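You operate a simulated robot arm through the tools that you are given. There is no shell and no other tool. Be economical: measure what you need, move in short steps, check, and stop when the job is done.

Carry out the task below with a simulated robot arm. There is one attempt and no reset: what you move stays moved.

TASK
Take the silver box and leave it on the top of the goods bench. Take the wooden box and leave it on the top of the goods bench. Put the tag clip from the shelf of the goods bench on the top of the counter bench. Do these in any order. Set down upright: tag clip.

Only the result counts: the job must be done as asked and must still hold three seconds after the hand-in. Knocking over, shifting, dropping, spilling or breaking anything else fails it.

THE ROBOT
A 7-joint arm with a vacuum gripper, on a carriage that runs on a rail from [0.005, -1.561] to [-0.003, 0.919] (x, y) and turns from -2.932 to 2.862 rad about z. Base frame: it is fixed where the carriage stands at the start and does not move with it; the origin is on the floor, on the carriage's upright axis, x ahead of it, y to its left, z up. Lengths are in m, angles in rad, forces in N, time in s.
With the tool pointing down near the work surface it reaches from about 0.14 to 0.52 m from the robot's upright axis, wherever it stands. Its first joint turns from -2.897 to 2.897 rad. Places, roughly: silver box (5x5x5 cm) [0.4, 0.3, 0.8]; top of the counter bench [0.7, 0.8, 0.8]; top of the goods bench [0.8, -0.7, 0.7]; wooden box (5x5x4 cm) [0.4, 0.2, 0.8]. Payload 1.06 kg.
Tool frame: the origin (TCP) lies in the middle of the cups' lips, and z points out of the cups. The gripper has 1 cup of 0.024 m across, covering 0.024 by 0.024 m (tool x, y); the bellows give 0.008 m. With the vacuum on, a cup seals on a smooth face that it is pressed against (1 to 4 N); it does not hold porous or soft things. The pull reaches 23 N.
Orientation is told as [roll, pitch, yaw] about the base's x, y, z axes, in that order, counted from this pose: with the cups facing straight down, the tool's x points along the base's -x, its y along +y and its z along -z.

THE INTERFACE
- The arm moves only by the tool arm_command. Its argument "commands" is a list of rows, each a list of 7 numbers: the shift along the tool's x, y, z in m, then the turn, a rotation vector about the tool's x, y, z in rad, then the vacuum: 1 switches it on, -1 off. In form: [[x, y, z, ax, ay, az, suction], ...]. A call has 1 to 12 rows; each row is the pose to reach, as a shift and turn from the pose commanded when the call began, along the tool's axes at that moment. A row lasts 0.2 s, in which the tool goes at most 0.05 m and 0.15 rad; a call with a longer step from one row to the next is refused whole, and so is a gripper value outside its range. Where a pose cannot be reached the arm comes as near as it can. A force on the tool above 40 N (or 10 N above the force at the start of the call, whichever is more), or a blocked arm, ends the call early, and 0.2 s more pass. The pull builds up within a second once a cup has sealed. Time passes only in rows, and 0.2 s behind the last, so rows that repeat a pose give it time. The reply holds the time, the measured pose of the TCP, the force on the tool along the base axes and the pull of the vacuum, in the units named above and with some noise, with the torque about the TCP (base axes, N m) and any sound that the robot's microphone picked up.
- Cameras (640 x 400 px; columns grow to the right, rows downward): "scene" is now at [0.0126, 0.1163, 1.5954]; the picture's right is [-0.41, -0.91, 0.00], its down [-0.70, 0.32, -0.64] and it looks along [0.58, -0.26, -0.77] (base axes); focal length 249 px, centre (320, 200). "wrist" rides on the gripper at [0.078, 0.019, -0.096] in the tool frame; the picture's right is [-0.24, 0.97, 0.00], its down [-0.71, -0.17, -0.69] and it looks along [-0.67, -0.16, 0.73] (tool axes); focal length 243 px, centre (320, 200). There is no depth. A picture from a camera that has moved, and an enlarged one, comes with that camera's place and axes in the base frame and with its lens. The place of the scene camera against the robot may be out by one fixed shift of up to 0.025 m in any direction.
- get_image(camera): a new picture of that camera. The clock stands still meanwhile.
- slide_trunk(by): slides the trunk up (or, below 0, down) by that many m; the arm and the scene camera ride with it, the base frame stays. It gives what a move gives, with no picture.
- base_move(legs): drives the robot by 1 to 6 legs, each [ahead, left, turn to the left] in m, m and rad, along the robot's own axes; the way and the turn of a leg run together, so that a leg with both is an arc; at most 1.5 m and 3.142 rad a leg. The arm and the cameras ride along, it lands a little off, and it stops where it bumps. It keeps to its track: a leg is cut to what the track allows. It gives what a move gives.
- turn_head(pan, tilt): turns the head with the scene camera to pan (to the left, within 2.705 rad either way) and tilt (down, from -0.506 to 1.204), counted from straight ahead of the robot. It gives what a move gives.
- enlarge(camera, box): a new picture of the part [left, top, right, bottom] of that camera's present view, enlarged. The clock stands still meanwhile.
- job_done(): hands the job in; it is judged then, once.

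Work in short steps. Places have to be worked out from the pictures, the camera data and where the tool is seen: move nearer, look again, correct. Check each grasp and each placing, and mend what went wrong. You have 165 turns and 112 pictures in all, those below and enlarged ones among them. Switch the vacuum off and draw the arm clear of the work before you hand the job in, unless the task says otherwise; then end with one line.

The tools are called after "Request:" as a command line: name --pt "numbers of a row" for each row, then --argument value for the rest, lists and objects as JSON in quotes. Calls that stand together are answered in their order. arm_command: Moves the arm, as the interface text tells. Its arguments: {"type":"object","properties":{"commands":{"type":"array","items":{"type":"array","items":{"type":"number"}}}},"required":["commands"]} The other tools are called the same way: slide_trunk (by) slides the trunk up or down; base_move (legs) drives the base; turn_head (pan, tilt) turns the head that bears the scene camera; get_image (camera) takes a picture; enlarge (camera, box) takes an enlarged picture of a part of a camera's view; job_done () hands the job in.

At the start:

```text
t: 0.0
ee_pos: [0.3672, -0.2704, 1.0737]
orientation: [0.0, -0.001, 0.001]
contact_force: [0.9, -1.1, -1.5]
torque: [0.02, 0.05, 0.02]
pull: 0.0
trunk travel left (down, up): [-0.525, 0.065]
robot x, y, heading: [0.0002, 0.0012, -0.002]
head pan, tilt: [-0.422, 0.881]
```

scene: 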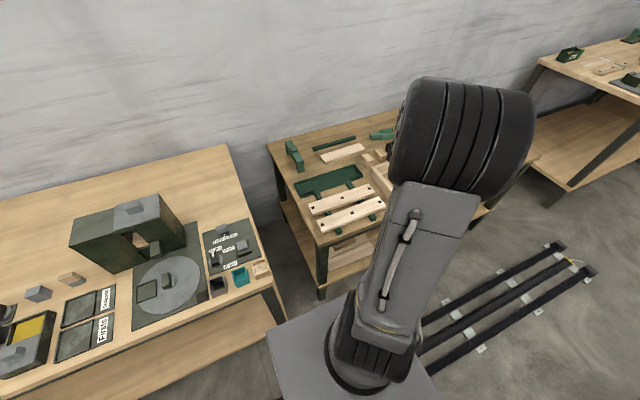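
wrist: 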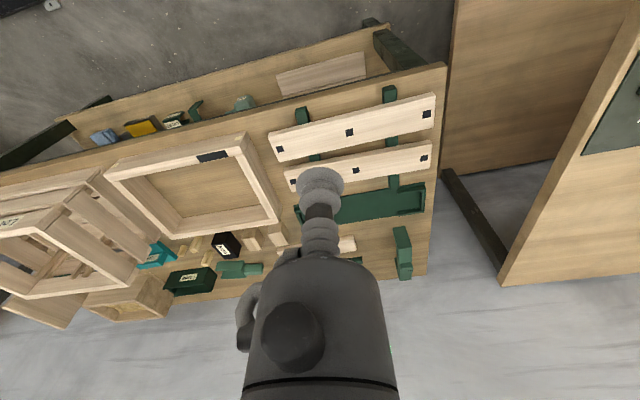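

The counter bench is to the left and the goods bench ahead to the right. I turn the head to see each one better.

Request:
turn_head --pan 0.75 --tilt 0.8

Request:
get_image --camera "scene"

```text
t: 1.4
ee_pos: [0.3676, -0.271, 1.0749]
orientation: [0.0, 0.002, -0.001]
contact_force: [0.4, -0.8, 0.0]
torque: [0.03, -0.01, 0.0]
pull: 0.1
trunk travel left (down, up): [-0.525, 0.065]
robot x, y, heading: [-0.0004, -0.0029, 0.004]
head pan, tilt: [0.75, 0.799]
```

```text
109 pictures are left
camera scene: at [0.0018, 0.2027, 1.6018], right [0.68, -0.73, 0.0], down [-0.52, -0.49, -0.7], along [0.51, 0.48, -0.72], focal length 249 px, centre (320, 200)
```

scene: 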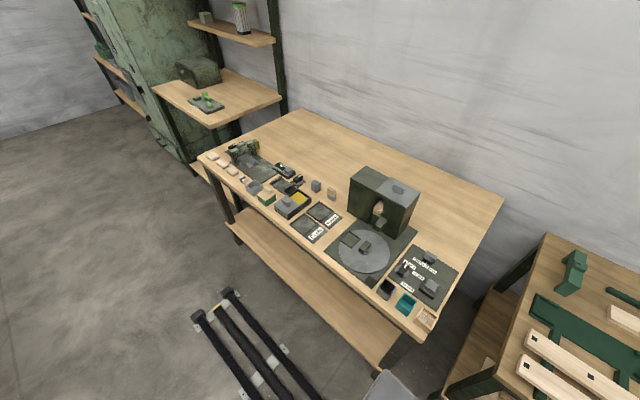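

The boxes should be near the right end of the counter. I enlarge that part.

Request:
enlarge --camera "scene" --box '[320, 220, 480, 340]'

Request:
enlarge --camera "scene" --box '[190, 130, 350, 230]'

```text
3.33 times, centred on (400, 280) of scene
camera zoom: at [0.0018, 0.2027, 1.6018], right [0.68, -0.73, 0.0], down [-0.52, -0.49, -0.7], along [0.51, 0.48, -0.72], focal length 829 px, centre (53, -67)
```

zoom: 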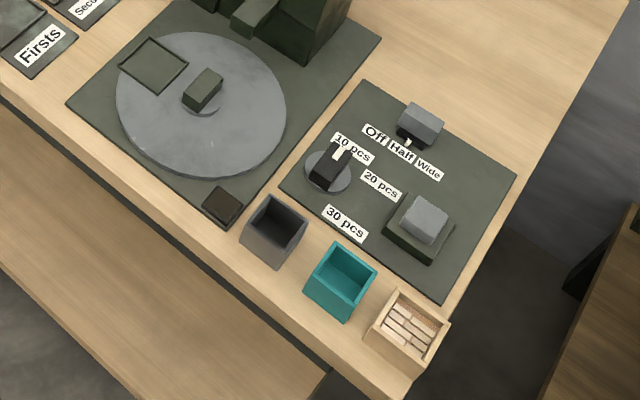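

```text
4.00 times, centred on (270, 180) of scene
camera zoom: at [0.0018, 0.2027, 1.6018], right [0.68, -0.73, 0.0], down [-0.52, -0.49, -0.7], along [0.51, 0.48, -0.72], focal length 995 px, centre (520, 280)
```

zoom: 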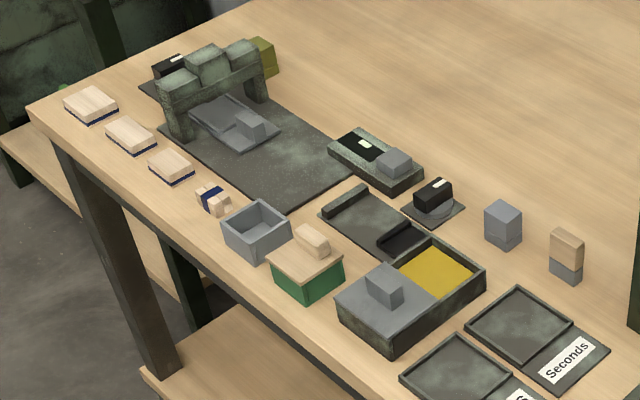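

The dark-grey open box and the wooden open box at the counter's right end match the rough places. Now the goods bench and its shelf.

Request:
turn_head --pan -0.9 --tilt 0.8

Request:
get_image --camera "scene"

Request:
enlarge --camera "wrist" --box '[80, 60, 400, 260]'

```text
t: 3.1
ee_pos: [0.3666, -0.2702, 1.0736]
orientation: [-0.002, -0.001, 0.0]
contact_force: [0.8, -1.0, -0.2]
torque: [0.03, 0.03, 0.04]
pull: 0.1
trunk travel left (down, up): [-0.525, 0.065]
robot x, y, heading: [0.0013, -0.0015, -0.002]
head pan, tilt: [-0.901, 0.799]
```

```text
106 pictures are left
camera scene: at [-0.0071, 0.0845, 1.6018], right [-0.78, -0.62, 0.0], down [-0.45, 0.56, -0.7], along [0.43, -0.55, -0.72], focal length 249 px, centre (320, 200)
```

scene: 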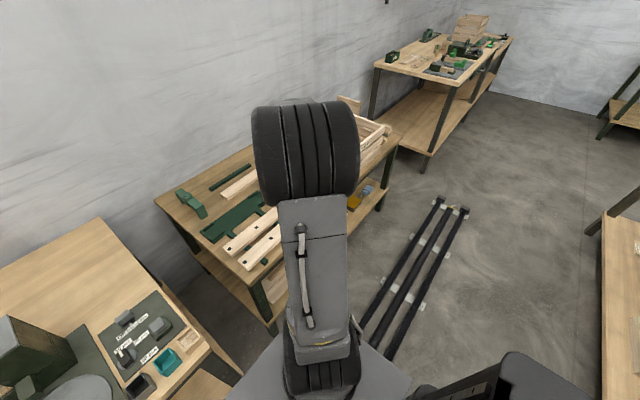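

```text
2.00 times, centred on (240, 160) of wrist
camera zoom: at [0.2887, -0.2522, 1.1691], right [0.24, 0.97, 0.0], down [0.71, -0.17, 0.69], along [0.67, -0.16, -0.73], focal length 485 px, centre (480, 280)
```

zoom: 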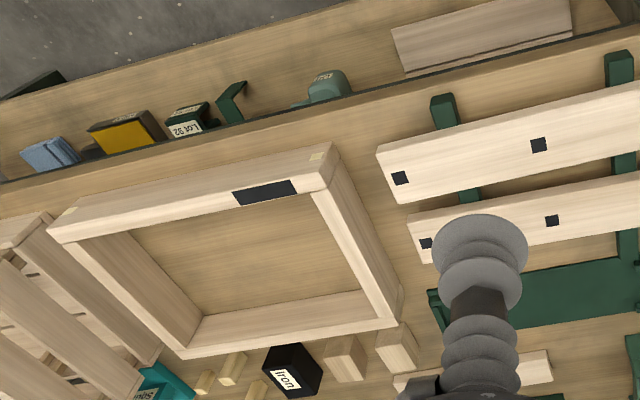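

The shelf under the goods bench holds several items (blue, yellow, "Lot 92", a green bent piece, a pale green one). I drive along the rail to get a better look from in front of it.

Request:
base_move --legs '[[0, -0.35, 0]]'

Request:
get_image --camera "wrist"

```text
t: 5.3
ee_pos: [0.3677, -0.6177, 1.0745]
orientation: [0.0, -0.001, -0.002]
contact_force: [0.2, 0.4, -0.5]
torque: [-0.01, 0.01, 0.01]
pull: 0.1
trunk travel left (down, up): [-0.525, 0.065]
robot x, y, heading: [0.0009, -0.3454, -0.003]
head pan, tilt: [-0.901, 0.799]
```

```text
104 pictures are left
camera wrist: at [0.2894, -0.5995, 1.1691], right [0.24, 0.97, 0.0], down [0.71, -0.17, 0.69], along [0.67, -0.16, -0.73], focal length 243 px, centre (320, 200)
```

wrist: 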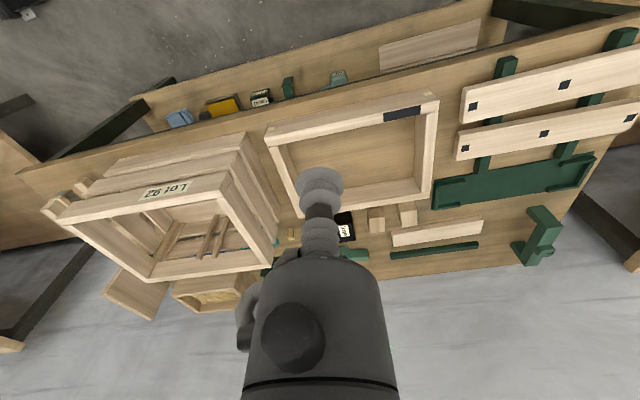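

I turn the robot right so that the arm lies along the rail, then lower the trunk to look onto the shelf.

Request:
base_move --legs '[[0, 0, -1.0]]'

Request:
slide_trunk --by -0.5

Request:
turn_head --pan 0.6 --tilt 0.75

Request:
get_image --camera "scene"

```text
t: 8.3
ee_pos: [-0.0243, -0.8018, 1.0732]
orientation: [0.0, 0.001, -0.989]
contact_force: [-0.2, 0.6, 0.4]
torque: [0.0, -0.01, -0.03]
pull: 0.0
trunk travel left (down, up): [-0.525, 0.065]
robot x, y, heading: [0.0033, -0.3468, -0.995]
head pan, tilt: [-0.901, 0.799]
```

```text
refused: -0.5 is not a number from -0.4 to 0.4
```

```text
t: 9.9
ee_pos: [-0.0241, -0.8015, 1.0745]
orientation: [-0.001, 0.001, -0.99]
contact_force: [0.1, 0.1, -0.3]
torque: [0.0, 0.04, -0.04]
pull: 0.1
trunk travel left (down, up): [-0.525, 0.065]
robot x, y, heading: [-0.0017, -0.3475, -0.993]
head pan, tilt: [0.6, 0.75]
```

```text
103 pictures are left
camera scene: at [0.1747, -0.2491, 1.6058], right [-0.38, -0.92, 0.0], down [-0.63, 0.26, -0.73], along [0.68, -0.28, -0.68], focal length 249 px, centre (320, 200)
```

scene: 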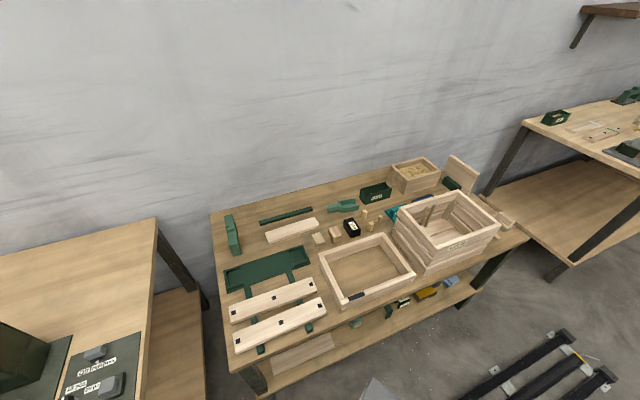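

I lower the trunk in steps, within the limit, to see the shelf.

Request:
slide_trunk --by -0.4

Request:
turn_head --pan 0.4 --tilt 0.75

Request:
get_image --camera "scene"

```text
t: 13.7
ee_pos: [-0.0229, -0.8022, 0.6751]
orientation: [-0.001, 0.0, -0.99]
contact_force: [-0.3, 0.0, 0.2]
torque: [-0.01, 0.0, 0.02]
pull: 0.0
trunk travel left (down, up): [-0.125, 0.465]
robot x, y, heading: [0.0034, -0.3507, -0.994]
head pan, tilt: [0.6, 0.75]
```

```text
t: 14.4
ee_pos: [-0.0254, -0.8027, 0.6746]
orientation: [0.0, -0.001, -0.992]
contact_force: [0.7, 0.0, 0.2]
torque: [-0.02, -0.02, 0.01]
pull: 0.1
trunk travel left (down, up): [-0.125, 0.465]
robot x, y, heading: [0.0018, -0.3465, -0.985]
head pan, tilt: [0.4, 0.75]
```

```text
102 pictures are left
camera scene: at [0.1669, -0.2636, 1.2058], right [-0.56, -0.83, 0.0], down [-0.57, 0.38, -0.73], along [0.61, -0.41, -0.68], focal length 249 px, centre (320, 200)
```

scene: 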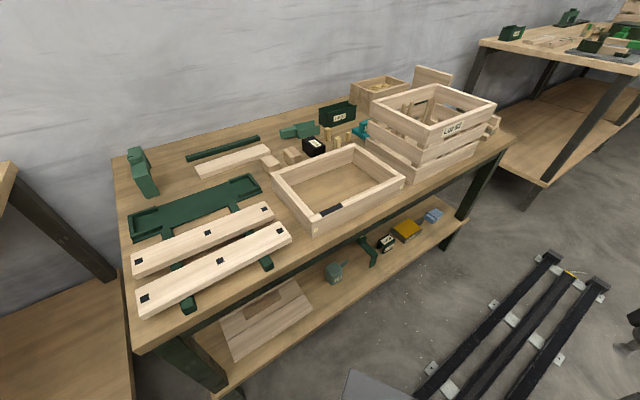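

Now the shelf shows. I enlarge the shelf's objects.

Request:
enlarge --camera "scene" --box '[300, 190, 460, 300]'

Request:
enlarge --camera "scene" --box '[110, 80, 370, 340]'

```text
3.64 times, centred on (380, 245) of scene
camera zoom: at [0.1669, -0.2636, 1.2058], right [-0.56, -0.83, 0.0], down [-0.57, 0.38, -0.73], along [0.61, -0.41, -0.68], focal length 904 px, centre (102, 36)
```

zoom: 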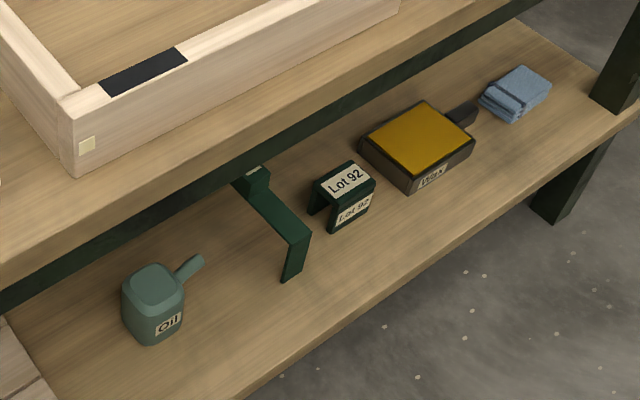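

```text
1.54 times, centred on (240, 210) of scene
camera zoom: at [0.1669, -0.2636, 1.2058], right [-0.56, -0.83, 0.0], down [-0.57, 0.38, -0.73], along [0.61, -0.41, -0.68], focal length 383 px, centre (443, 185)
```

zoom: 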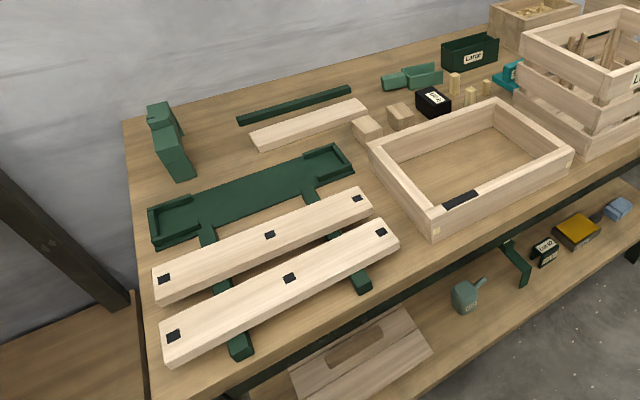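

The "Lot 92" clip is the tag clip, at about (0.55, -0.87), its top near z 0.32. It stands under the bench top, so I'll take its front face with the tool horizontal. I begin by pitching the tool forward here in the free aisle.

Request:
arm_command --pt "0 0 0 0 -0.15 0 -1" --pt "0 0 0 0 -0.3 0 -1" --pt "0 0 0 0 -0.45 0 -1" --pt "0 0 0 0 -0.6 0 -1" --pt "0 0 0 0 -0.75 0 -1" --pt "0 0 0 0 -0.75 0 -1"

```text
t: 15.8
ee_pos: [-0.0245, -0.8027, 0.6735]
orientation: [-0.001, -0.749, -0.992]
contact_force: [-0.7, 0.3, 0.5]
torque: [0.02, 0.03, 0.04]
pull: 0.0
trunk travel left (down, up): [-0.125, 0.465]
robot x, y, heading: [0.0056, -0.3492, -0.995]
head pan, tilt: [0.4, 0.75]
```

Works; continue to horizontal.

Request:
arm_command --pt "0 0 0 0 -0.15 0 -1" --pt "0 0 0 0 -0.3 0 -1" --pt "0 0 0 0 -0.45 0 -1" --pt "0 0 0 0 -0.6 0 -1" --pt "0 0 0 0 -0.75 0 -1" --pt "0 0 0 0 -0.82 0 -1" --pt "0 0 0 0 -0.82 0 -1"

Request:
get_image --camera "wrist"

```text
t: 17.4
ee_pos: [-0.0247, -0.8028, 0.6745]
orientation: [-2.292, -1.571, 1.301]
contact_force: [-0.1, 0.3, -1.1]
torque: [-0.01, 0.01, -0.01]
pull: 0.1
trunk travel left (down, up): [-0.125, 0.465]
robot x, y, heading: [0.0018, -0.3462, -0.993]
head pan, tilt: [0.4, 0.75]
```

```text
99 pictures are left
camera wrist: at [-0.061, -0.7127, 0.5952], right [0.81, 0.53, 0.23], down [-0.52, 0.48, 0.71], along [0.26, -0.7, 0.67], focal length 243 px, centre (320, 200)
```

wrist: 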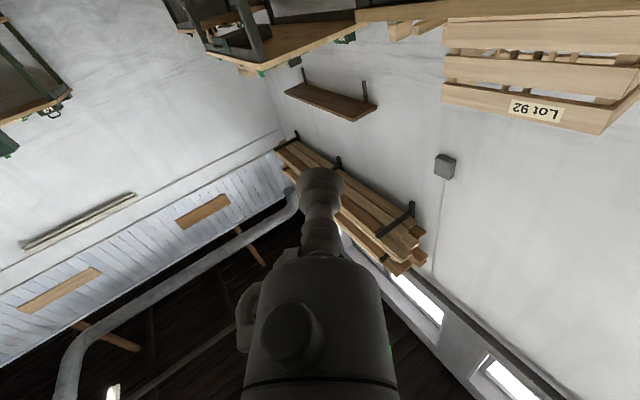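

The tool is horizontal with the camera below it. I roll it about its own axis to bring the camera above.

Request:
arm_command --pt "0 0 0 0 0 0.15 -1" --pt "0 0 0 0 0 0.3 -1" --pt "0 0 0 0 0 0.45 -1" --pt "0 0 0 0 0 0.6 -1" --pt "0 0 0 0 0 0.75 -1" --pt "0 0 0 0 0 0.9 -1" --pt "0 0 0 0 0 1.05 -1" --pt "0 0 0 0 0 1.2 -1" --pt "0 0 0 0 0 1.35 -1" --pt "0 0 0 0 0 1.5 -1" --pt "0 0 0 0 0 1.57 -1" --pt "0 0 0 0 0 1.57 -1"

```text
t: 20.0
ee_pos: [-0.0244, -0.8029, 0.6732]
orientation: [1.57, 0.002, -2.562]
contact_force: [0.4, -0.9, 1.4]
torque: [0.01, 0.03, 0.0]
pull: 0.1
trunk travel left (down, up): [-0.125, 0.465]
robot x, y, heading: [-0.0007, -0.3452, -0.992]
head pan, tilt: [0.4, 0.75]
```

Reached; the second half of the roll.

Request:
arm_command --pt "0 0 0 0 0 0.15 -1" --pt "0 0 0 0 0 0.3 -1" --pt "0 0 0 0 0 0.45 -1" --pt "0 0 0 0 0 0.6 -1" --pt "0 0 0 0 0 0.75 -1" --pt "0 0 0 0 0 0.9 -1" --pt "0 0 0 0 0 1.05 -1" --pt "0 0 0 0 0 1.2 -1" --pt "0 0 0 0 0 1.35 -1" --pt "0 0 0 0 0 1.5 -1" --pt "0 0 0 0 0 1.57 -1" --pt "0 0 0 0 0 1.57 -1"

```text
t: 22.6
ee_pos: [-0.0241, -0.803, 0.674]
orientation: [0.227, 1.57, 2.378]
contact_force: [-0.2, -1.0, 0.2]
torque: [0.02, 0.0, -0.01]
pull: 0.1
trunk travel left (down, up): [-0.125, 0.465]
robot x, y, heading: [0.0007, -0.3454, -0.989]
head pan, tilt: [0.4, 0.75]
```

Rolled. Now I bring the TCP in front of the robot's axis and lower the tool.

Request:
arm_command --pt "0 -0.045 0 0 0 0 -1" --pt "0 -0.09 0 0 0 0 -1" --pt "0 -0.135 0 0 0 0 -1" --pt "0 -0.18 0 0 0 0 -1" --pt "0 -0.225 0 0 0 0 -1" --pt "0 -0.27 0 0 0 0 -1" --pt "-0.045 -0.27 0 0 0 0 -1" --pt "-0.09 -0.27 0 0 0 0 -1" --pt "-0.13 -0.27 0 0 0 0 -1" --pt "-0.13 -0.27 0 0 0 0 -1"

Request:
slide_trunk --by -0.12

Request:
get_image --camera "wrist"

Request:
get_image --camera "scene"

```text
t: 24.8
ee_pos: [0.2314, -0.691, 0.5044]
orientation: [3.019, 1.511, -1.119]
contact_force: [0.2, 0.6, -0.1]
torque: [0.0, -0.02, -0.01]
pull: 0.0
out of reach, approached as far as the arm can: row 1, 2, 3, 4, 5, 6, 7, 8, 9, 10
trunk travel left (down, up): [-0.125, 0.465]
robot x, y, heading: [0.0028, -0.3467, -0.995]
head pan, tilt: [0.4, 0.75]
```

```text
t: 26.3
ee_pos: [0.2314, -0.6914, 0.3819]
orientation: [3.004, 1.51, -1.137]
contact_force: [-0.3, 0.5, 0.3]
torque: [-0.01, -0.03, -0.02]
pull: 0.2
trunk travel left (down, up): [-0.005, 0.585]
robot x, y, heading: [0.0024, -0.3483, -0.995]
head pan, tilt: [0.4, 0.75]
```

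```text
98 pictures are left
camera wrist: at [0.1611, -0.6182, 0.4539], right [-0.81, -0.54, -0.23], down [-0.21, 0.63, -0.75], along [0.55, -0.56, -0.62], focal length 243 px, centre (320, 200)
```

wrist: 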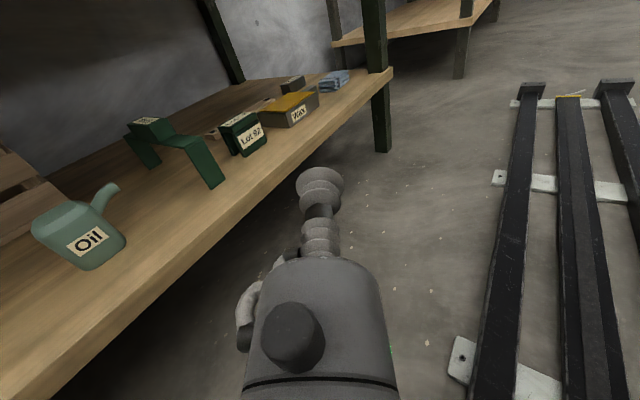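

```text
97 pictures are left
camera scene: at [0.1668, -0.2636, 1.0858], right [-0.56, -0.83, 0.0], down [-0.57, 0.38, -0.73], along [0.61, -0.41, -0.68], focal length 249 px, centre (320, 200)
```

scene: 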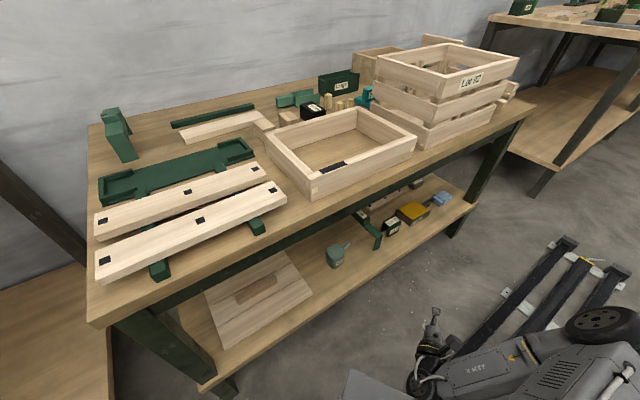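

The tool is near the desired pose. The clip's front face is at about (0.54, -0.88, 0.285) and the shelf at z about 0.25. I turn the robot back to face the bench, which keeps the tool within 0.42 m, just short of the edge.

Request:
base_move --legs '[[0, 0, 0.995]]'

Request:
get_image --camera "wrist"

```text
t: 29.3
ee_pos: [0.4156, -0.3339, 0.378]
orientation: [2.887, 1.512, -0.237]
contact_force: [0.9, 0.6, 0.5]
torque: [-0.02, 0.01, 0.0]
pull: 0.0
trunk travel left (down, up): [-0.005, 0.585]
robot x, y, heading: [0.0043, -0.3486, 0.03]
head pan, tilt: [0.4, 0.75]
```

```text
96 pictures are left
camera wrist: at [0.3161, -0.354, 0.4507], right [0.03, -0.97, -0.22], down [-0.65, 0.15, -0.75], along [0.76, 0.16, -0.63], focal length 243 px, centre (320, 200)
```

wrist: 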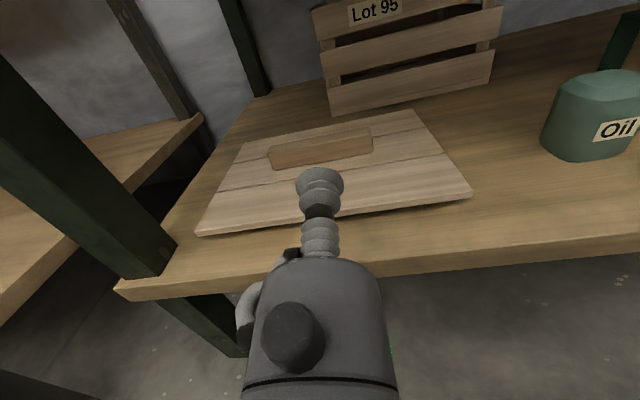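

Clear. Now drive right along the rail to y ≈ -0.88.

Request:
base_move --legs '[[0, -0.53, -0.03]]'

Request:
get_image --camera "wrist"

```text
t: 32.4
ee_pos: [0.419, -0.881, 0.3788]
orientation: [2.877, 1.51, -0.276]
contact_force: [-0.3, -0.4, 0.3]
torque: [-0.01, 0.0, 0.0]
pull: 0.1
trunk travel left (down, up): [-0.005, 0.585]
robot x, y, heading: [-0.001, -0.8825, 0.004]
head pan, tilt: [0.4, 0.75]
```

```text
95 pictures are left
camera wrist: at [0.3181, -0.8989, 0.4505], right [0.0, -0.98, -0.22], down [-0.64, 0.17, -0.75], along [0.77, 0.14, -0.62], focal length 243 px, centre (320, 200)
```

wrist: 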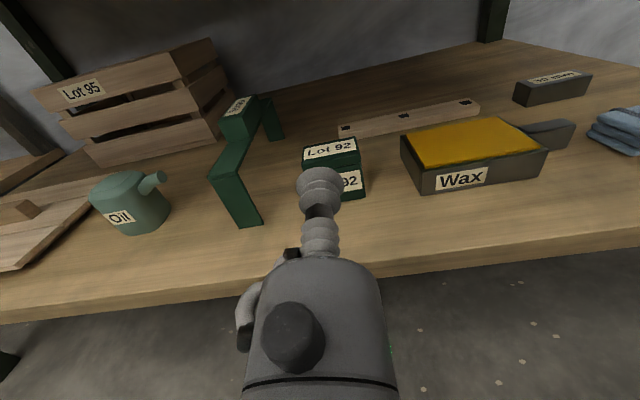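

I enlarge around the clip to fix its geometry.

Request:
enlarge --camera "wrist" --box '[260, 110, 420, 230]'

```text
3.33 times, centred on (340, 170) of wrist
camera zoom: at [0.3181, -0.8989, 0.4505], right [0.0, -0.98, -0.22], down [-0.64, 0.17, -0.75], along [0.77, 0.14, -0.62], focal length 809 px, centre (253, 300)
```

zoom: 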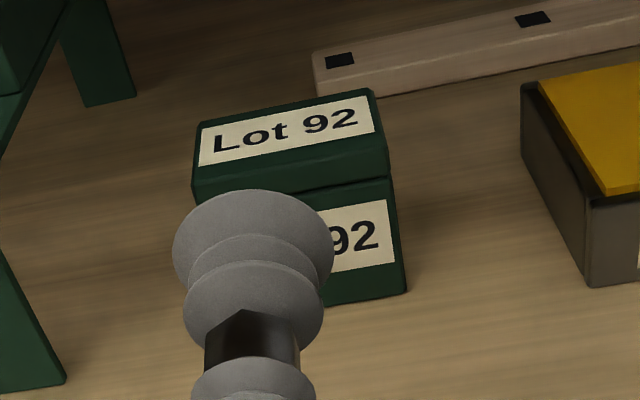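

I enlarge further to understand the clip's front.

Request:
enlarge --camera "wrist" --box '[295, 125, 375, 205]'

Request:
turn_head --pan -0.5 --tilt 0.75

Request:
get_image --camera "scene"

```text
5.00 times, centred on (335, 165) of wrist
camera zoom: at [0.3181, -0.8989, 0.4505], right [0.0, -0.98, -0.22], down [-0.64, 0.17, -0.75], along [0.77, 0.14, -0.62], focal length 1213 px, centre (245, 375)
```

zoom: 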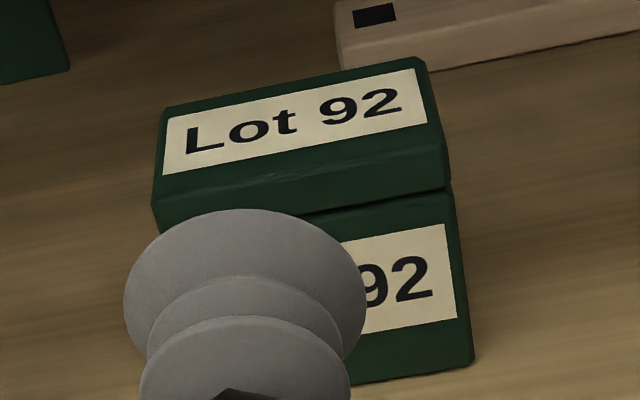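

```text
t: 33.6
ee_pos: [0.4197, -0.8816, 0.3792]
orientation: [2.879, 1.509, -0.273]
contact_force: [-0.2, 0.1, 0.3]
torque: [0.0, 0.02, -0.01]
pull: 0.0
trunk travel left (down, up): [-0.005, 0.585]
robot x, y, heading: [-0.0037, -0.8807, -0.0]
head pan, tilt: [-0.499, 0.75]
```

```text
92 pictures are left
camera scene: at [0.0183, -0.7747, 1.0858], right [-0.48, -0.88, 0.0], down [-0.6, 0.33, -0.73], along [0.64, -0.35, -0.68], focal length 249 px, centre (320, 200)
```

scene: 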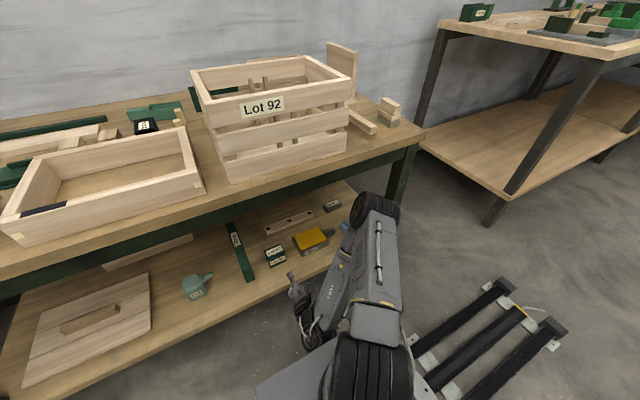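

The clip's front face spans roughly z 0.25–0.30, y -0.91 to -0.845, x ≈ 0.556. I'll tilt the tool slightly down, so the gripper body clears the shelf, and approach in small steps.

Request:
arm_command --pt "-0.02 0 0.02 0 -0.07 0 -1" --pt "-0.04 0 0.04 0 -0.15 0 -1" --pt "-0.04 0 0.04 0 -0.15 0 -1"

Request:
get_image --camera "wrist"

```text
t: 34.4
ee_pos: [0.4591, -0.8822, 0.3397]
orientation: [0.172, 1.478, -2.986]
contact_force: [0.5, -0.9, -0.1]
torque: [0.02, -0.03, 0.02]
pull: 0.1
trunk travel left (down, up): [-0.005, 0.585]
robot x, y, heading: [0.0023, -0.8833, -0.002]
head pan, tilt: [-0.499, 0.75]
```

```text
91 pictures are left
camera wrist: at [0.3709, -0.8987, 0.4265], right [-0.03, -0.98, -0.22], down [-0.74, 0.17, -0.65], along [0.67, 0.14, -0.73], focal length 243 px, centre (320, 200)
```

wrist: 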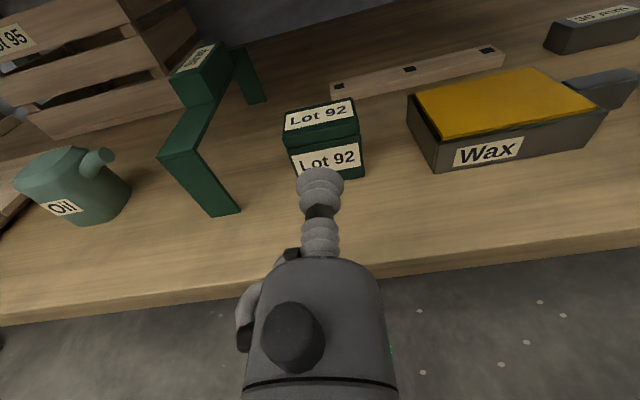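

Now reachable, tilt about 0.09 rad downward. I enlarge to re-measure the clip.

Request:
enlarge --camera "wrist" --box '[270, 80, 390, 200]'

```text
3.33 times, centred on (330, 140) of wrist
camera zoom: at [0.3709, -0.8987, 0.4265], right [-0.03, -0.98, -0.22], down [-0.74, 0.17, -0.65], along [0.67, 0.14, -0.73], focal length 809 px, centre (287, 400)
```

zoom: 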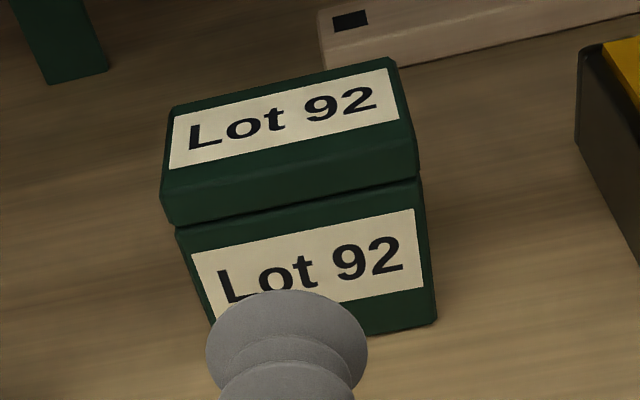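

The estimate agrees: front face at x ≈ 0.55, y centre -0.880, z 0.254–0.305. I go to about 1.5 cm before it, tilting slightly more.

Request:
arm_command --pt "-0.02 -0.001 0.03 0 -0.03 0 -1" --pt "-0.049 -0.003 0.055 0 -0.07 0 -1" --pt "-0.049 -0.003 0.081 0 -0.07 0 -1" --pt "-0.049 -0.003 0.081 0 -0.07 0 -1"

Request:
get_image --camera "wrist"

```text
t: 35.1
ee_pos: [0.5122, -0.8807, 0.2865]
orientation: [0.087, 1.404, -3.064]
contact_force: [-12.1, -2.4, 9.2]
torque: [0.09, 0.83, 0.27]
pull: 0.0
trunk travel left (down, up): [-0.005, 0.585]
robot x, y, heading: [0.0027, -0.8853, -0.002]
head pan, tilt: [-0.499, 0.75]
stopped in row 3: the force on the tool passed its limit at 94 N (the readings are from after the stop); the commanded pose is now the measured one
```

```text
89 pictures are left
camera wrist: at [0.4298, -0.8977, 0.3789], right [-0.05, -0.97, -0.22], down [-0.79, 0.17, -0.59], along [0.61, 0.14, -0.78], focal length 243 px, centre (320, 200)
```

wrist: 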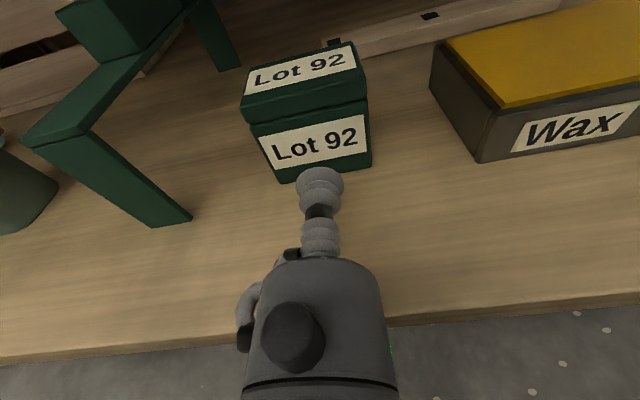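

The gripper's underside touched the shelf edge (contact roughly 6 cm behind the cup). I back off 3 cm and up, then look at the gripper from the head.

Request:
arm_command --pt "0.01 0 -0.02 0 0 0 -1" --pt "0.02 0 -0.045 0 0 0 -1" --pt "0.02 0 -0.045 0 0 0 -1"

Request:
turn_head --pan 0.1 --tilt 1.1

Request:
get_image --camera "scene"

```text
t: 35.9
ee_pos: [0.4726, -0.8796, 0.3128]
orientation: [0.091, 1.406, -3.063]
contact_force: [0.2, -0.3, 0.7]
torque: [0.0, 0.01, 0.01]
pull: 0.0
trunk travel left (down, up): [-0.005, 0.585]
robot x, y, heading: [0.0031, -0.8845, 0.003]
head pan, tilt: [-0.499, 0.75]
```

```text
t: 36.9
ee_pos: [0.4731, -0.8807, 0.3127]
orientation: [0.091, 1.403, -3.063]
contact_force: [-0.2, -0.2, 0.3]
torque: [0.01, -0.02, -0.03]
pull: 0.0
trunk travel left (down, up): [-0.005, 0.585]
robot x, y, heading: [0.0008, -0.8823, -0.002]
head pan, tilt: [0.099, 1.1]
```

```text
88 pictures are left
camera scene: at [0.0084, -0.729, 1.0601], right [0.1, -1.0, 0.0], down [-0.89, -0.09, -0.45], along [0.45, 0.05, -0.89], focal length 249 px, centre (320, 200)
```

scene: 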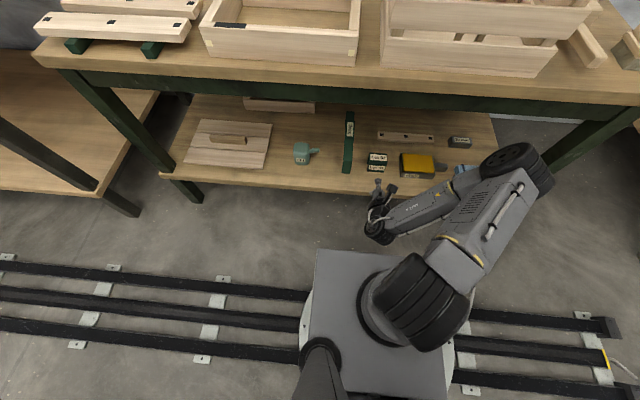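

Request:
enlarge --camera "scene" --box '[330, 140, 470, 260]'

```text
3.33 times, centred on (400, 200) of scene
camera zoom: at [0.0084, -0.729, 1.0601], right [0.1, -1.0, 0.0], down [-0.89, -0.09, -0.45], along [0.45, 0.05, -0.89], focal length 829 px, centre (53, 200)
```

zoom: 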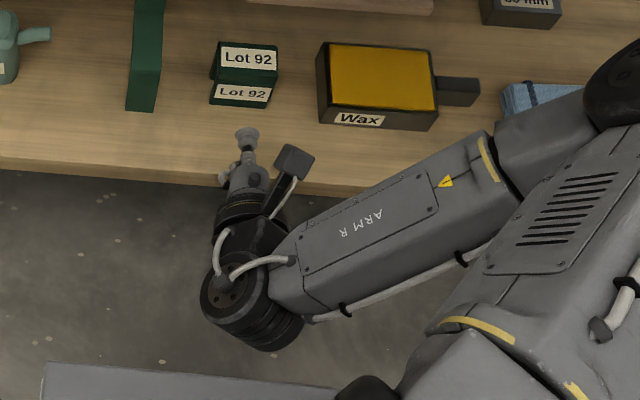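

The wide flange behind the gripper hit the shelf edge. With a tilt of about 0.27 rad it should clear by 1 cm, so I tilt more and approach to about 1 cm short.

Request:
arm_command --pt "0 0 0 0 -0.1 0 -1" --pt "0 0 0.03 0 -0.1 0 -1" --pt "-0.005 0 0.055 0 -0.1 0 -1" --pt "-0.017 0 0.069 0 -0.1 0 -1" --pt "-0.017 0 0.069 0 -0.1 0 -1"

Request:
enlarge --camera "wrist" --box '[220, 50, 420, 230]'

```text
t: 38.1
ee_pos: [0.5372, -0.8812, 0.2857]
orientation: [0.057, 1.306, -3.099]
contact_force: [-2.6, -0.4, 5.5]
torque: [0.09, 0.31, -0.02]
pull: 0.0
trunk travel left (down, up): [-0.005, 0.585]
robot x, y, heading: [0.0037, -0.8865, -0.001]
head pan, tilt: [0.099, 1.1]
```

```text
2.22 times, centred on (320, 140) of wrist
camera zoom: at [0.4652, -0.8977, 0.3861], right [-0.07, -0.97, -0.21], down [-0.84, 0.17, -0.51], along [0.53, 0.14, -0.84], focal length 539 px, centre (320, 333)
```

zoom: 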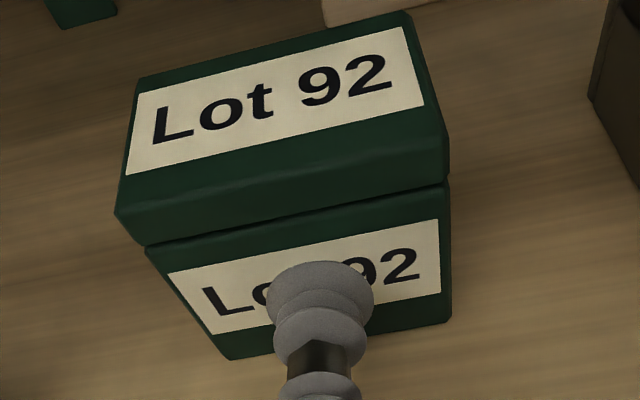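

A light touch on the shelf again (5 N up). I raise by 4 mm with a touch more tilt, then press forward with the vacuum on.

Request:
arm_command --pt "0.004 0 -0.001 0 -0.03 0 -1" --pt "0.006 0 0.007 0 -0.03 0 1" --pt "0.007 0 0.011 0 -0.03 0 1" --pt "0.007 0 0.011 0 -0.03 0 1"

Request:
enlarge --camera "wrist" --box '[220, 50, 420, 230]'

```text
t: 39.1
ee_pos: [0.5492, -0.8812, 0.2886]
orientation: [0.052, 1.274, -3.102]
contact_force: [-0.9, 0.0, -1.1]
torque: [0.01, 0.0, 0.03]
pull: 0.1
trunk travel left (down, up): [-0.005, 0.585]
robot x, y, heading: [0.0058, -0.879, 0.001]
head pan, tilt: [0.099, 1.1]
```

```text
2.22 times, centred on (320, 140) of wrist
camera zoom: at [0.4802, -0.898, 0.3914], right [-0.08, -0.97, -0.21], down [-0.86, 0.17, -0.48], along [0.5, 0.14, -0.85], focal length 539 px, centre (320, 333)
```

zoom: 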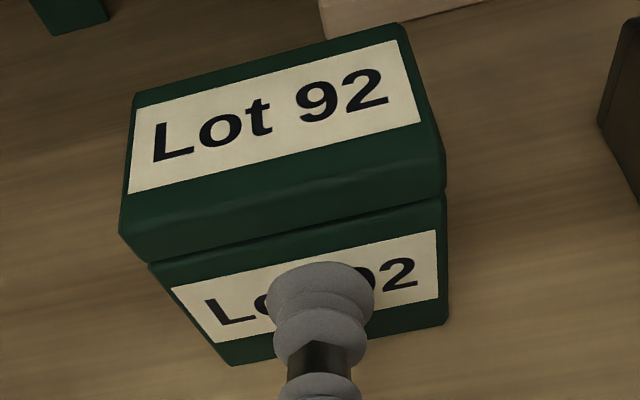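

No contact now. I edge forward in 2 mm steps.

Request:
arm_command --pt "0.0006 0 0.002 0 0 0 1" --pt "0.0012 0 0.004 0 0 0 1" --pt "0.0018 0 0.006 0 0 0 1" --pt "0.0018 0 0.006 0 0 0 1"

```text
t: 40.1
ee_pos: [0.5552, -0.882, 0.2883]
orientation: [0.05, 1.273, -3.104]
contact_force: [0.2, 0.0, -0.4]
torque: [0.01, 0.03, 0.0]
pull: 0.0
trunk travel left (down, up): [-0.005, 0.585]
robot x, y, heading: [0.0045, -0.8847, 0.004]
head pan, tilt: [0.099, 1.1]
```

Request:
arm_command --pt "0.0006 0 0.002 0 0 0 1" --pt "0.0012 0 0.004 0 0 0 1" --pt "0.0018 0 0.006 0 0 0 1" --pt "0.0018 0 0.006 0 0 0 1"

Request:
enlarge --camera "wrist" --box '[220, 50, 420, 230]'

```text
t: 41.1
ee_pos: [0.5608, -0.8819, 0.2886]
orientation: [0.05, 1.275, -3.103]
contact_force: [0.0, 0.2, 1.0]
torque: [0.04, 0.01, -0.03]
pull: 0.1
trunk travel left (down, up): [-0.005, 0.585]
robot x, y, heading: [0.0057, -0.8847, -0.001]
head pan, tilt: [0.099, 1.1]
```

```text
2.22 times, centred on (320, 140) of wrist
camera zoom: at [0.4924, -0.8986, 0.3911], right [-0.08, -0.97, -0.21], down [-0.86, 0.17, -0.48], along [0.5, 0.14, -0.85], focal length 539 px, centre (320, 333)
```

zoom: 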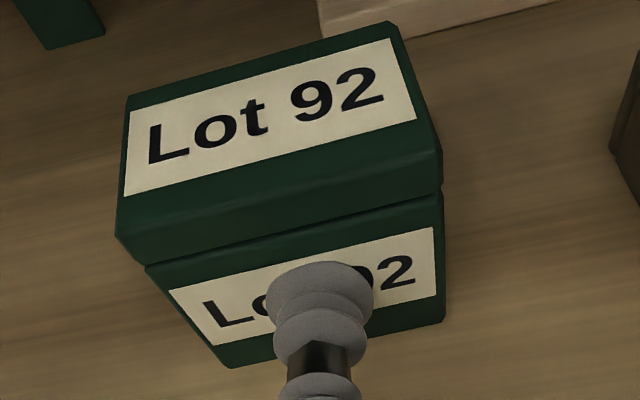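

The camera frames show that the clip slid forward about 2 cm rather than sealing: it is too light to press sideways. It must be taken from its top label (about x 0.588, y -0.881, z 0.32) with the tool pointing mostly down. I back out first.

Request:
arm_command --pt "0.01 0 -0.035 0 0 0 -1" --pt "0.02 0 -0.08 0 0 0 -1" --pt "0.04 0 -0.125 0 0 0 -1" --pt "0.05 0 -0.15 0 0 0 -1" --pt "0.05 0 -0.15 0 0 0 -1"

Request:
arm_command --pt "0 0 0 0 -0.15 0 -1" --pt "0 0 0 0 -0.3 0 -1" --pt "0 0 0 0 -0.45 0 -1" --pt "0 0 0 0 -0.6 0 -1" --pt "0 0 0 0 -0.75 0 -1" --pt "0 0 0 0 -0.9 0 -1" --pt "0 0 0 0 -1.0 0 -1" --pt "0 0 0 0 -1.0 0 -1"

Request:
get_image --camera "scene"

```text
t: 42.3
ee_pos: [0.4526, -0.8786, 0.3649]
orientation: [0.052, 1.275, -3.104]
contact_force: [1.0, -0.3, 0.7]
torque: [0.0, -0.02, 0.02]
pull: 0.0
out of reach, approached as far as the arm can: row 4, 5
trunk travel left (down, up): [-0.005, 0.585]
robot x, y, heading: [0.0075, -0.8798, -0.007]
head pan, tilt: [0.099, 1.1]
```

```text
t: 43.2
ee_pos: [0.4583, -0.9123, 0.3573]
orientation: [0.099, 1.17, -3.134]
contact_force: [0.2, -0.7, 0.0]
torque: [0.0, -0.01, 0.0]
pull: 0.0
out of reach, approached as far as the arm can: row 1, 2, 3, 4
trunk travel left (down, up): [-0.005, 0.585]
robot x, y, heading: [0.0019, -0.884, 0.006]
head pan, tilt: [0.099, 1.1]
stopped in row 4: the arm was blocked; the commanded pose is now the measured one
```

```text
83 pictures are left
camera scene: at [0.0083, -0.7289, 1.0601], right [0.1, -0.99, 0.0], down [-0.89, -0.09, -0.45], along [0.45, 0.05, -0.89], focal length 249 px, centre (320, 200)
```

scene: 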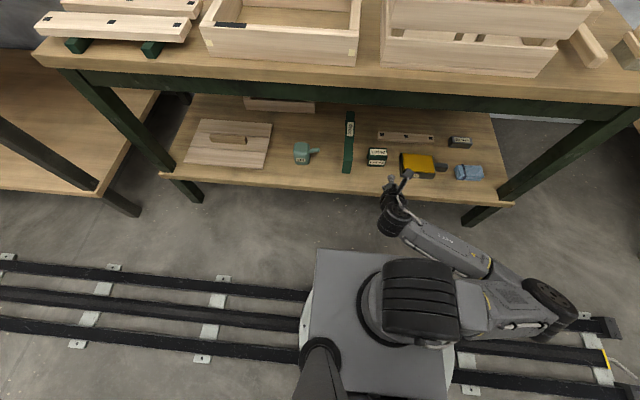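

A joint limit blocks this direction in the present elbow pose. I turn the robot away from the bench to rearrange the arm in free space.

Request:
base_move --legs '[[0, 0, -1.2]]'

Request:
slide_trunk --by 0.3

Request:
get_image --camera "scene"

```text
t: 46.5
ee_pos: [0.148, -1.3163, 0.3571]
orientation: [0.093, 1.171, 1.96]
contact_force: [0.0, -0.2, -0.5]
torque: [-0.01, 0.0, 0.01]
pull: 0.2
trunk travel left (down, up): [-0.005, 0.585]
robot x, y, heading: [0.0013, -0.8834, -1.181]
head pan, tilt: [0.099, 1.1]
```

```text
t: 49.5
ee_pos: [0.1484, -1.3153, 0.6562]
orientation: [0.096, 1.171, 1.958]
contact_force: [-0.2, 0.0, 0.3]
torque: [-0.04, 0.01, 0.0]
pull: 0.1
trunk travel left (down, up): [-0.305, 0.285]
robot x, y, heading: [0.0028, -0.885, -1.186]
head pan, tilt: [0.099, 1.1]
```

```text
82 pictures are left
camera scene: at [0.1531, -0.8299, 1.36], right [-0.88, -0.47, 0.0], down [-0.42, 0.79, -0.45], along [0.21, -0.4, -0.89], focal length 249 px, centre (320, 200)
```

scene: 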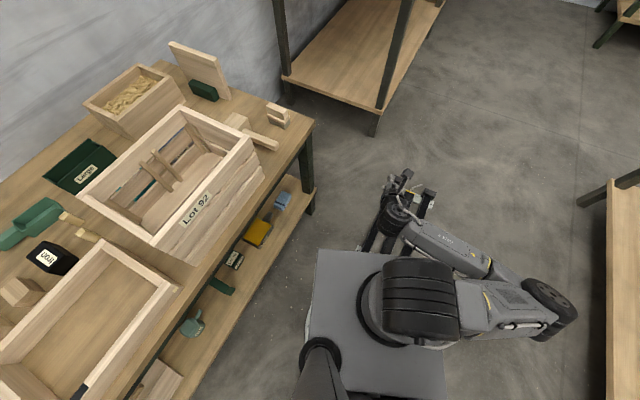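

I raise the TCP and shift it right, toward the earlier easy posture, then start rolling back.

Request:
arm_command --pt "0.04 0.02 -0.017 0 0 0 -1" --pt "0.08 0.05 -0.034 0 0 0 -1" --pt "0.11 0.09 -0.05 0 0 0 -1" --pt "0.138 0.13 -0.06 0 0 0 -1" --pt "0.138 0.17 -0.06 0 0 0 -1" --pt "0.138 0.2 -0.06 0 0 0 -1" --pt "0.138 0.2 -0.06 0 0 0 -1"

Request:
arm_command --pt "0 0 0 0 0 -0.15 -1" --pt "0 0 0 0 0 -0.3 -1" --pt "0 0 0 0 0 -0.45 -1" --pt "0 0 0 0 0 -0.6 -1" --pt "0 0 0 0 0 -0.75 -1" --pt "0 0 0 0 0 -0.9 -1" --pt "0 0 0 0 0 -1.05 -1" --pt "0 0 0 0 0 -1.2 -1" --pt "0 0 0 0 0 -1.35 -1" --pt "0 0 0 0 0 -1.5 -1" --pt "0 0 0 0 0 -1.57 -1" --pt "0 0 0 0 0 -1.57 -1"

```text
refused: row 2 steps farther than a row can; nothing moved
```

```text
t: 52.1
ee_pos: [0.1475, -1.3154, 0.6573]
orientation: [1.179, -0.036, -2.835]
contact_force: [-0.1, 0.6, -0.3]
torque: [0.01, 0.02, 0.01]
pull: 0.0
trunk travel left (down, up): [-0.305, 0.285]
robot x, y, heading: [0.0051, -0.8853, -1.183]
head pan, tilt: [0.099, 1.1]
```

The shift was refused (step too long), but the roll worked in place. I finish the roll.

Request:
arm_command --pt "0 0 0 0 0 -0.15 -1" --pt "0 0 0 0 0 -0.3 -1" --pt "0 0 0 0 0 -0.45 -1" --pt "0 0 0 0 0 -0.6 -1" --pt "0 0 0 0 0 -0.75 -1" --pt "0 0 0 0 0 -0.9 -1" --pt "0 0 0 0 0 -1.05 -1" --pt "0 0 0 0 0 -1.2 -1" --pt "0 0 0 0 0 -1.35 -1" --pt "0 0 0 0 0 -1.5 -1" --pt "0 0 0 0 0 -1.57 -1" --pt "0 0 0 0 0 -1.57 -1"

Request:
arm_command --pt "0 0 0 0 0.15 0 -1" --pt "0 0 0 0 0.3 0 -1" --pt "0 0 0 0 0.45 0 -1" --pt "0 0 0 0 0.6 0 -1" --pt "0 0 0 0 0.75 0 -1" --pt "0 0 0 0 0.85 0 -1" --pt "0 0 0 0 0.85 0 -1"

```text
t: 54.7
ee_pos: [0.0662, -1.338, 0.679]
orientation: [-0.08, -1.171, -1.185]
contact_force: [-0.1, 0.4, 1.0]
torque: [0.03, 0.01, 0.0]
pull: 0.0
out of reach, approached as far as the arm can: row 1, 2, 3, 4, 5, 6, 7, 8, 9, 10, 11, 12
trunk travel left (down, up): [-0.305, 0.285]
robot x, y, heading: [0.0007, -0.8825, -1.183]
head pan, tilt: [0.099, 1.1]
```

```text
t: 56.3
ee_pos: [0.0667, -1.3334, 0.6803]
orientation: [-0.036, -0.323, -1.257]
contact_force: [0.1, -0.7, 0.9]
torque: [-0.03, 0.05, 0.02]
pull: 0.0
out of reach, approached as far as the arm can: row 1
trunk travel left (down, up): [-0.305, 0.285]
robot x, y, heading: [0.0029, -0.8853, -1.182]
head pan, tilt: [0.099, 1.1]
```

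The tool now points down-forward at 0.32 rad from vertical. I rehearse the reach (0.59 m ahead at the equivalent height) here in free space before entering the shelf.

Request:
arm_command --pt "-0.025 0.0244 0.0157 0 0 0 -1" --pt "-0.05 0.0488 0.0314 0 0 0 -1" --pt "-0.0745 0.0732 0.047 0 0 0 -1" --pt "-0.0993 0.0975 0.0627 0 0 0 -1" --pt "-0.1241 0.1219 0.0784 0 0 0 -1" --pt "-0.1241 0.1219 0.0784 0 0 0 -1"

Request:
get_image --camera "scene"

```text
t: 57.7
ee_pos: [0.2261, -1.4307, 0.6408]
orientation: [-0.038, -0.324, -1.255]
contact_force: [-0.4, 0.4, -0.4]
torque: [-0.01, -0.02, 0.0]
pull: 0.0
trunk travel left (down, up): [-0.305, 0.285]
robot x, y, heading: [-0.0002, -0.8807, -1.183]
head pan, tilt: [0.099, 1.1]
```

```text
81 pictures are left
camera scene: at [0.1532, -0.83, 1.36], right [-0.88, -0.47, 0.0], down [-0.42, 0.79, -0.45], along [0.21, -0.4, -0.89], focal length 249 px, centre (320, 200)
```

scene: 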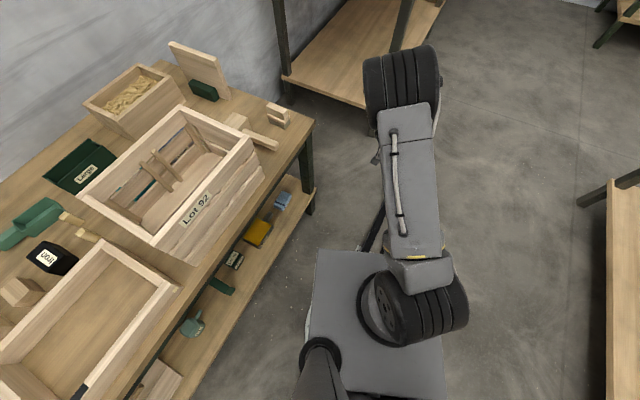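

Reachable, but with the elbow high and forward, which would hit the bench top. I try a 45° tilt at the same reach and see where the elbow goes.

Request:
arm_command --pt "0 0 0 0 -0.12 0 -1" --pt "0 0 0 0 -0.24 0 -1" --pt "0 0 0 0 -0.36 0 -1" --pt "0 0 0 0 -0.48 0 -1" --pt "0 0 0 0 -0.48 0 -1"

Request:
turn_head --pan 0.3 --tilt 0.95

Request:
get_image --camera "scene"

```text
t: 58.9
ee_pos: [0.225, -1.4322, 0.6404]
orientation: [-0.05, -0.802, -1.232]
contact_force: [0.6, 0.0, -0.3]
torque: [0.0, 0.02, 0.0]
pull: 0.1
trunk travel left (down, up): [-0.305, 0.285]
robot x, y, heading: [0.0038, -0.8844, -1.185]
head pan, tilt: [0.099, 1.1]
```

```text
t: 59.6
ee_pos: [0.2259, -1.4324, 0.6402]
orientation: [-0.049, -0.803, -1.233]
contact_force: [0.9, 0.2, -0.8]
torque: [-0.04, -0.03, 0.01]
pull: 0.0
trunk travel left (down, up): [-0.305, 0.285]
robot x, y, heading: [0.0061, -0.8835, -1.178]
head pan, tilt: [0.3, 0.949]
```

```text
80 pictures are left
camera scene: at [0.1696, -0.8303, 1.3702], right [-0.77, -0.63, 0.0], down [-0.52, 0.63, -0.58], along [0.37, -0.45, -0.81], focal length 249 px, centre (320, 200)
```

scene: 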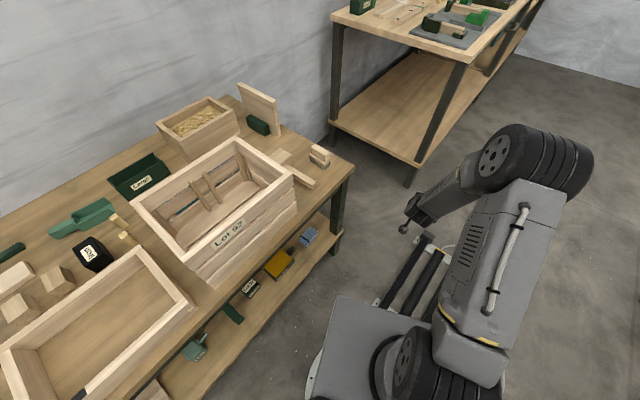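

With a higher trunk and the arm stretched down, the elbow should stay close to the robot, clear of the bench edge. I rehearse: tilt to 0.35 rad from vertical and reach down with the trunk where it is.

Request:
arm_command --pt "0 0 0 0 0.12 0 -1" --pt "0 0 0 0 0.24 0 -1" --pt "0 0 0 0 0.36 0 -1" --pt "0 0 0 0 0.45 0 -1" --pt "0 0 0 0 0.45 0 -1"

Request:
arm_command --pt "0.0155 0 0.042 0 0 0 -1" --pt "0.031 0 0.085 0 0 0 -1" --pt "0.0465 0 0.127 0 0 0 -1" --pt "0.062 0 0.169 0 0 0 -1" --pt "0.077 0 0.211 0 0 0 -1" --pt "0.093 0 0.254 0 0 0 -1" --pt "0.106 0 0.29 0 0 0 -1" --pt "0.106 0 0.29 0 0 0 -1"

Request:
get_image --camera "scene"

```text
t: 60.9
ee_pos: [0.2257, -1.4323, 0.6404]
orientation: [-0.038, -0.352, -1.255]
contact_force: [-0.2, 0.1, -0.5]
torque: [0.0, -0.03, -0.05]
pull: 0.1
trunk travel left (down, up): [-0.305, 0.285]
robot x, y, heading: [0.0008, -0.8841, -1.184]
head pan, tilt: [0.3, 0.949]
```

```text
t: 62.6
ee_pos: [0.2161, -1.4363, 0.3339]
orientation: [-0.036, -0.354, -1.254]
contact_force: [0.3, -1.2, 0.0]
torque: [0.0, -0.01, -0.01]
pull: 0.1
trunk travel left (down, up): [-0.305, 0.285]
robot x, y, heading: [0.0032, -0.8806, -1.184]
head pan, tilt: [0.3, 0.949]
```

```text
79 pictures are left
camera scene: at [0.1697, -0.8303, 1.3703], right [-0.77, -0.63, 0.0], down [-0.52, 0.63, -0.58], along [0.37, -0.45, -0.81], focal length 249 px, centre (320, 200)
```

scene: 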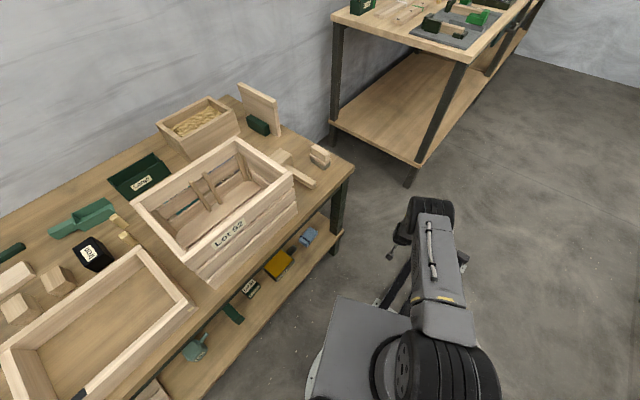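

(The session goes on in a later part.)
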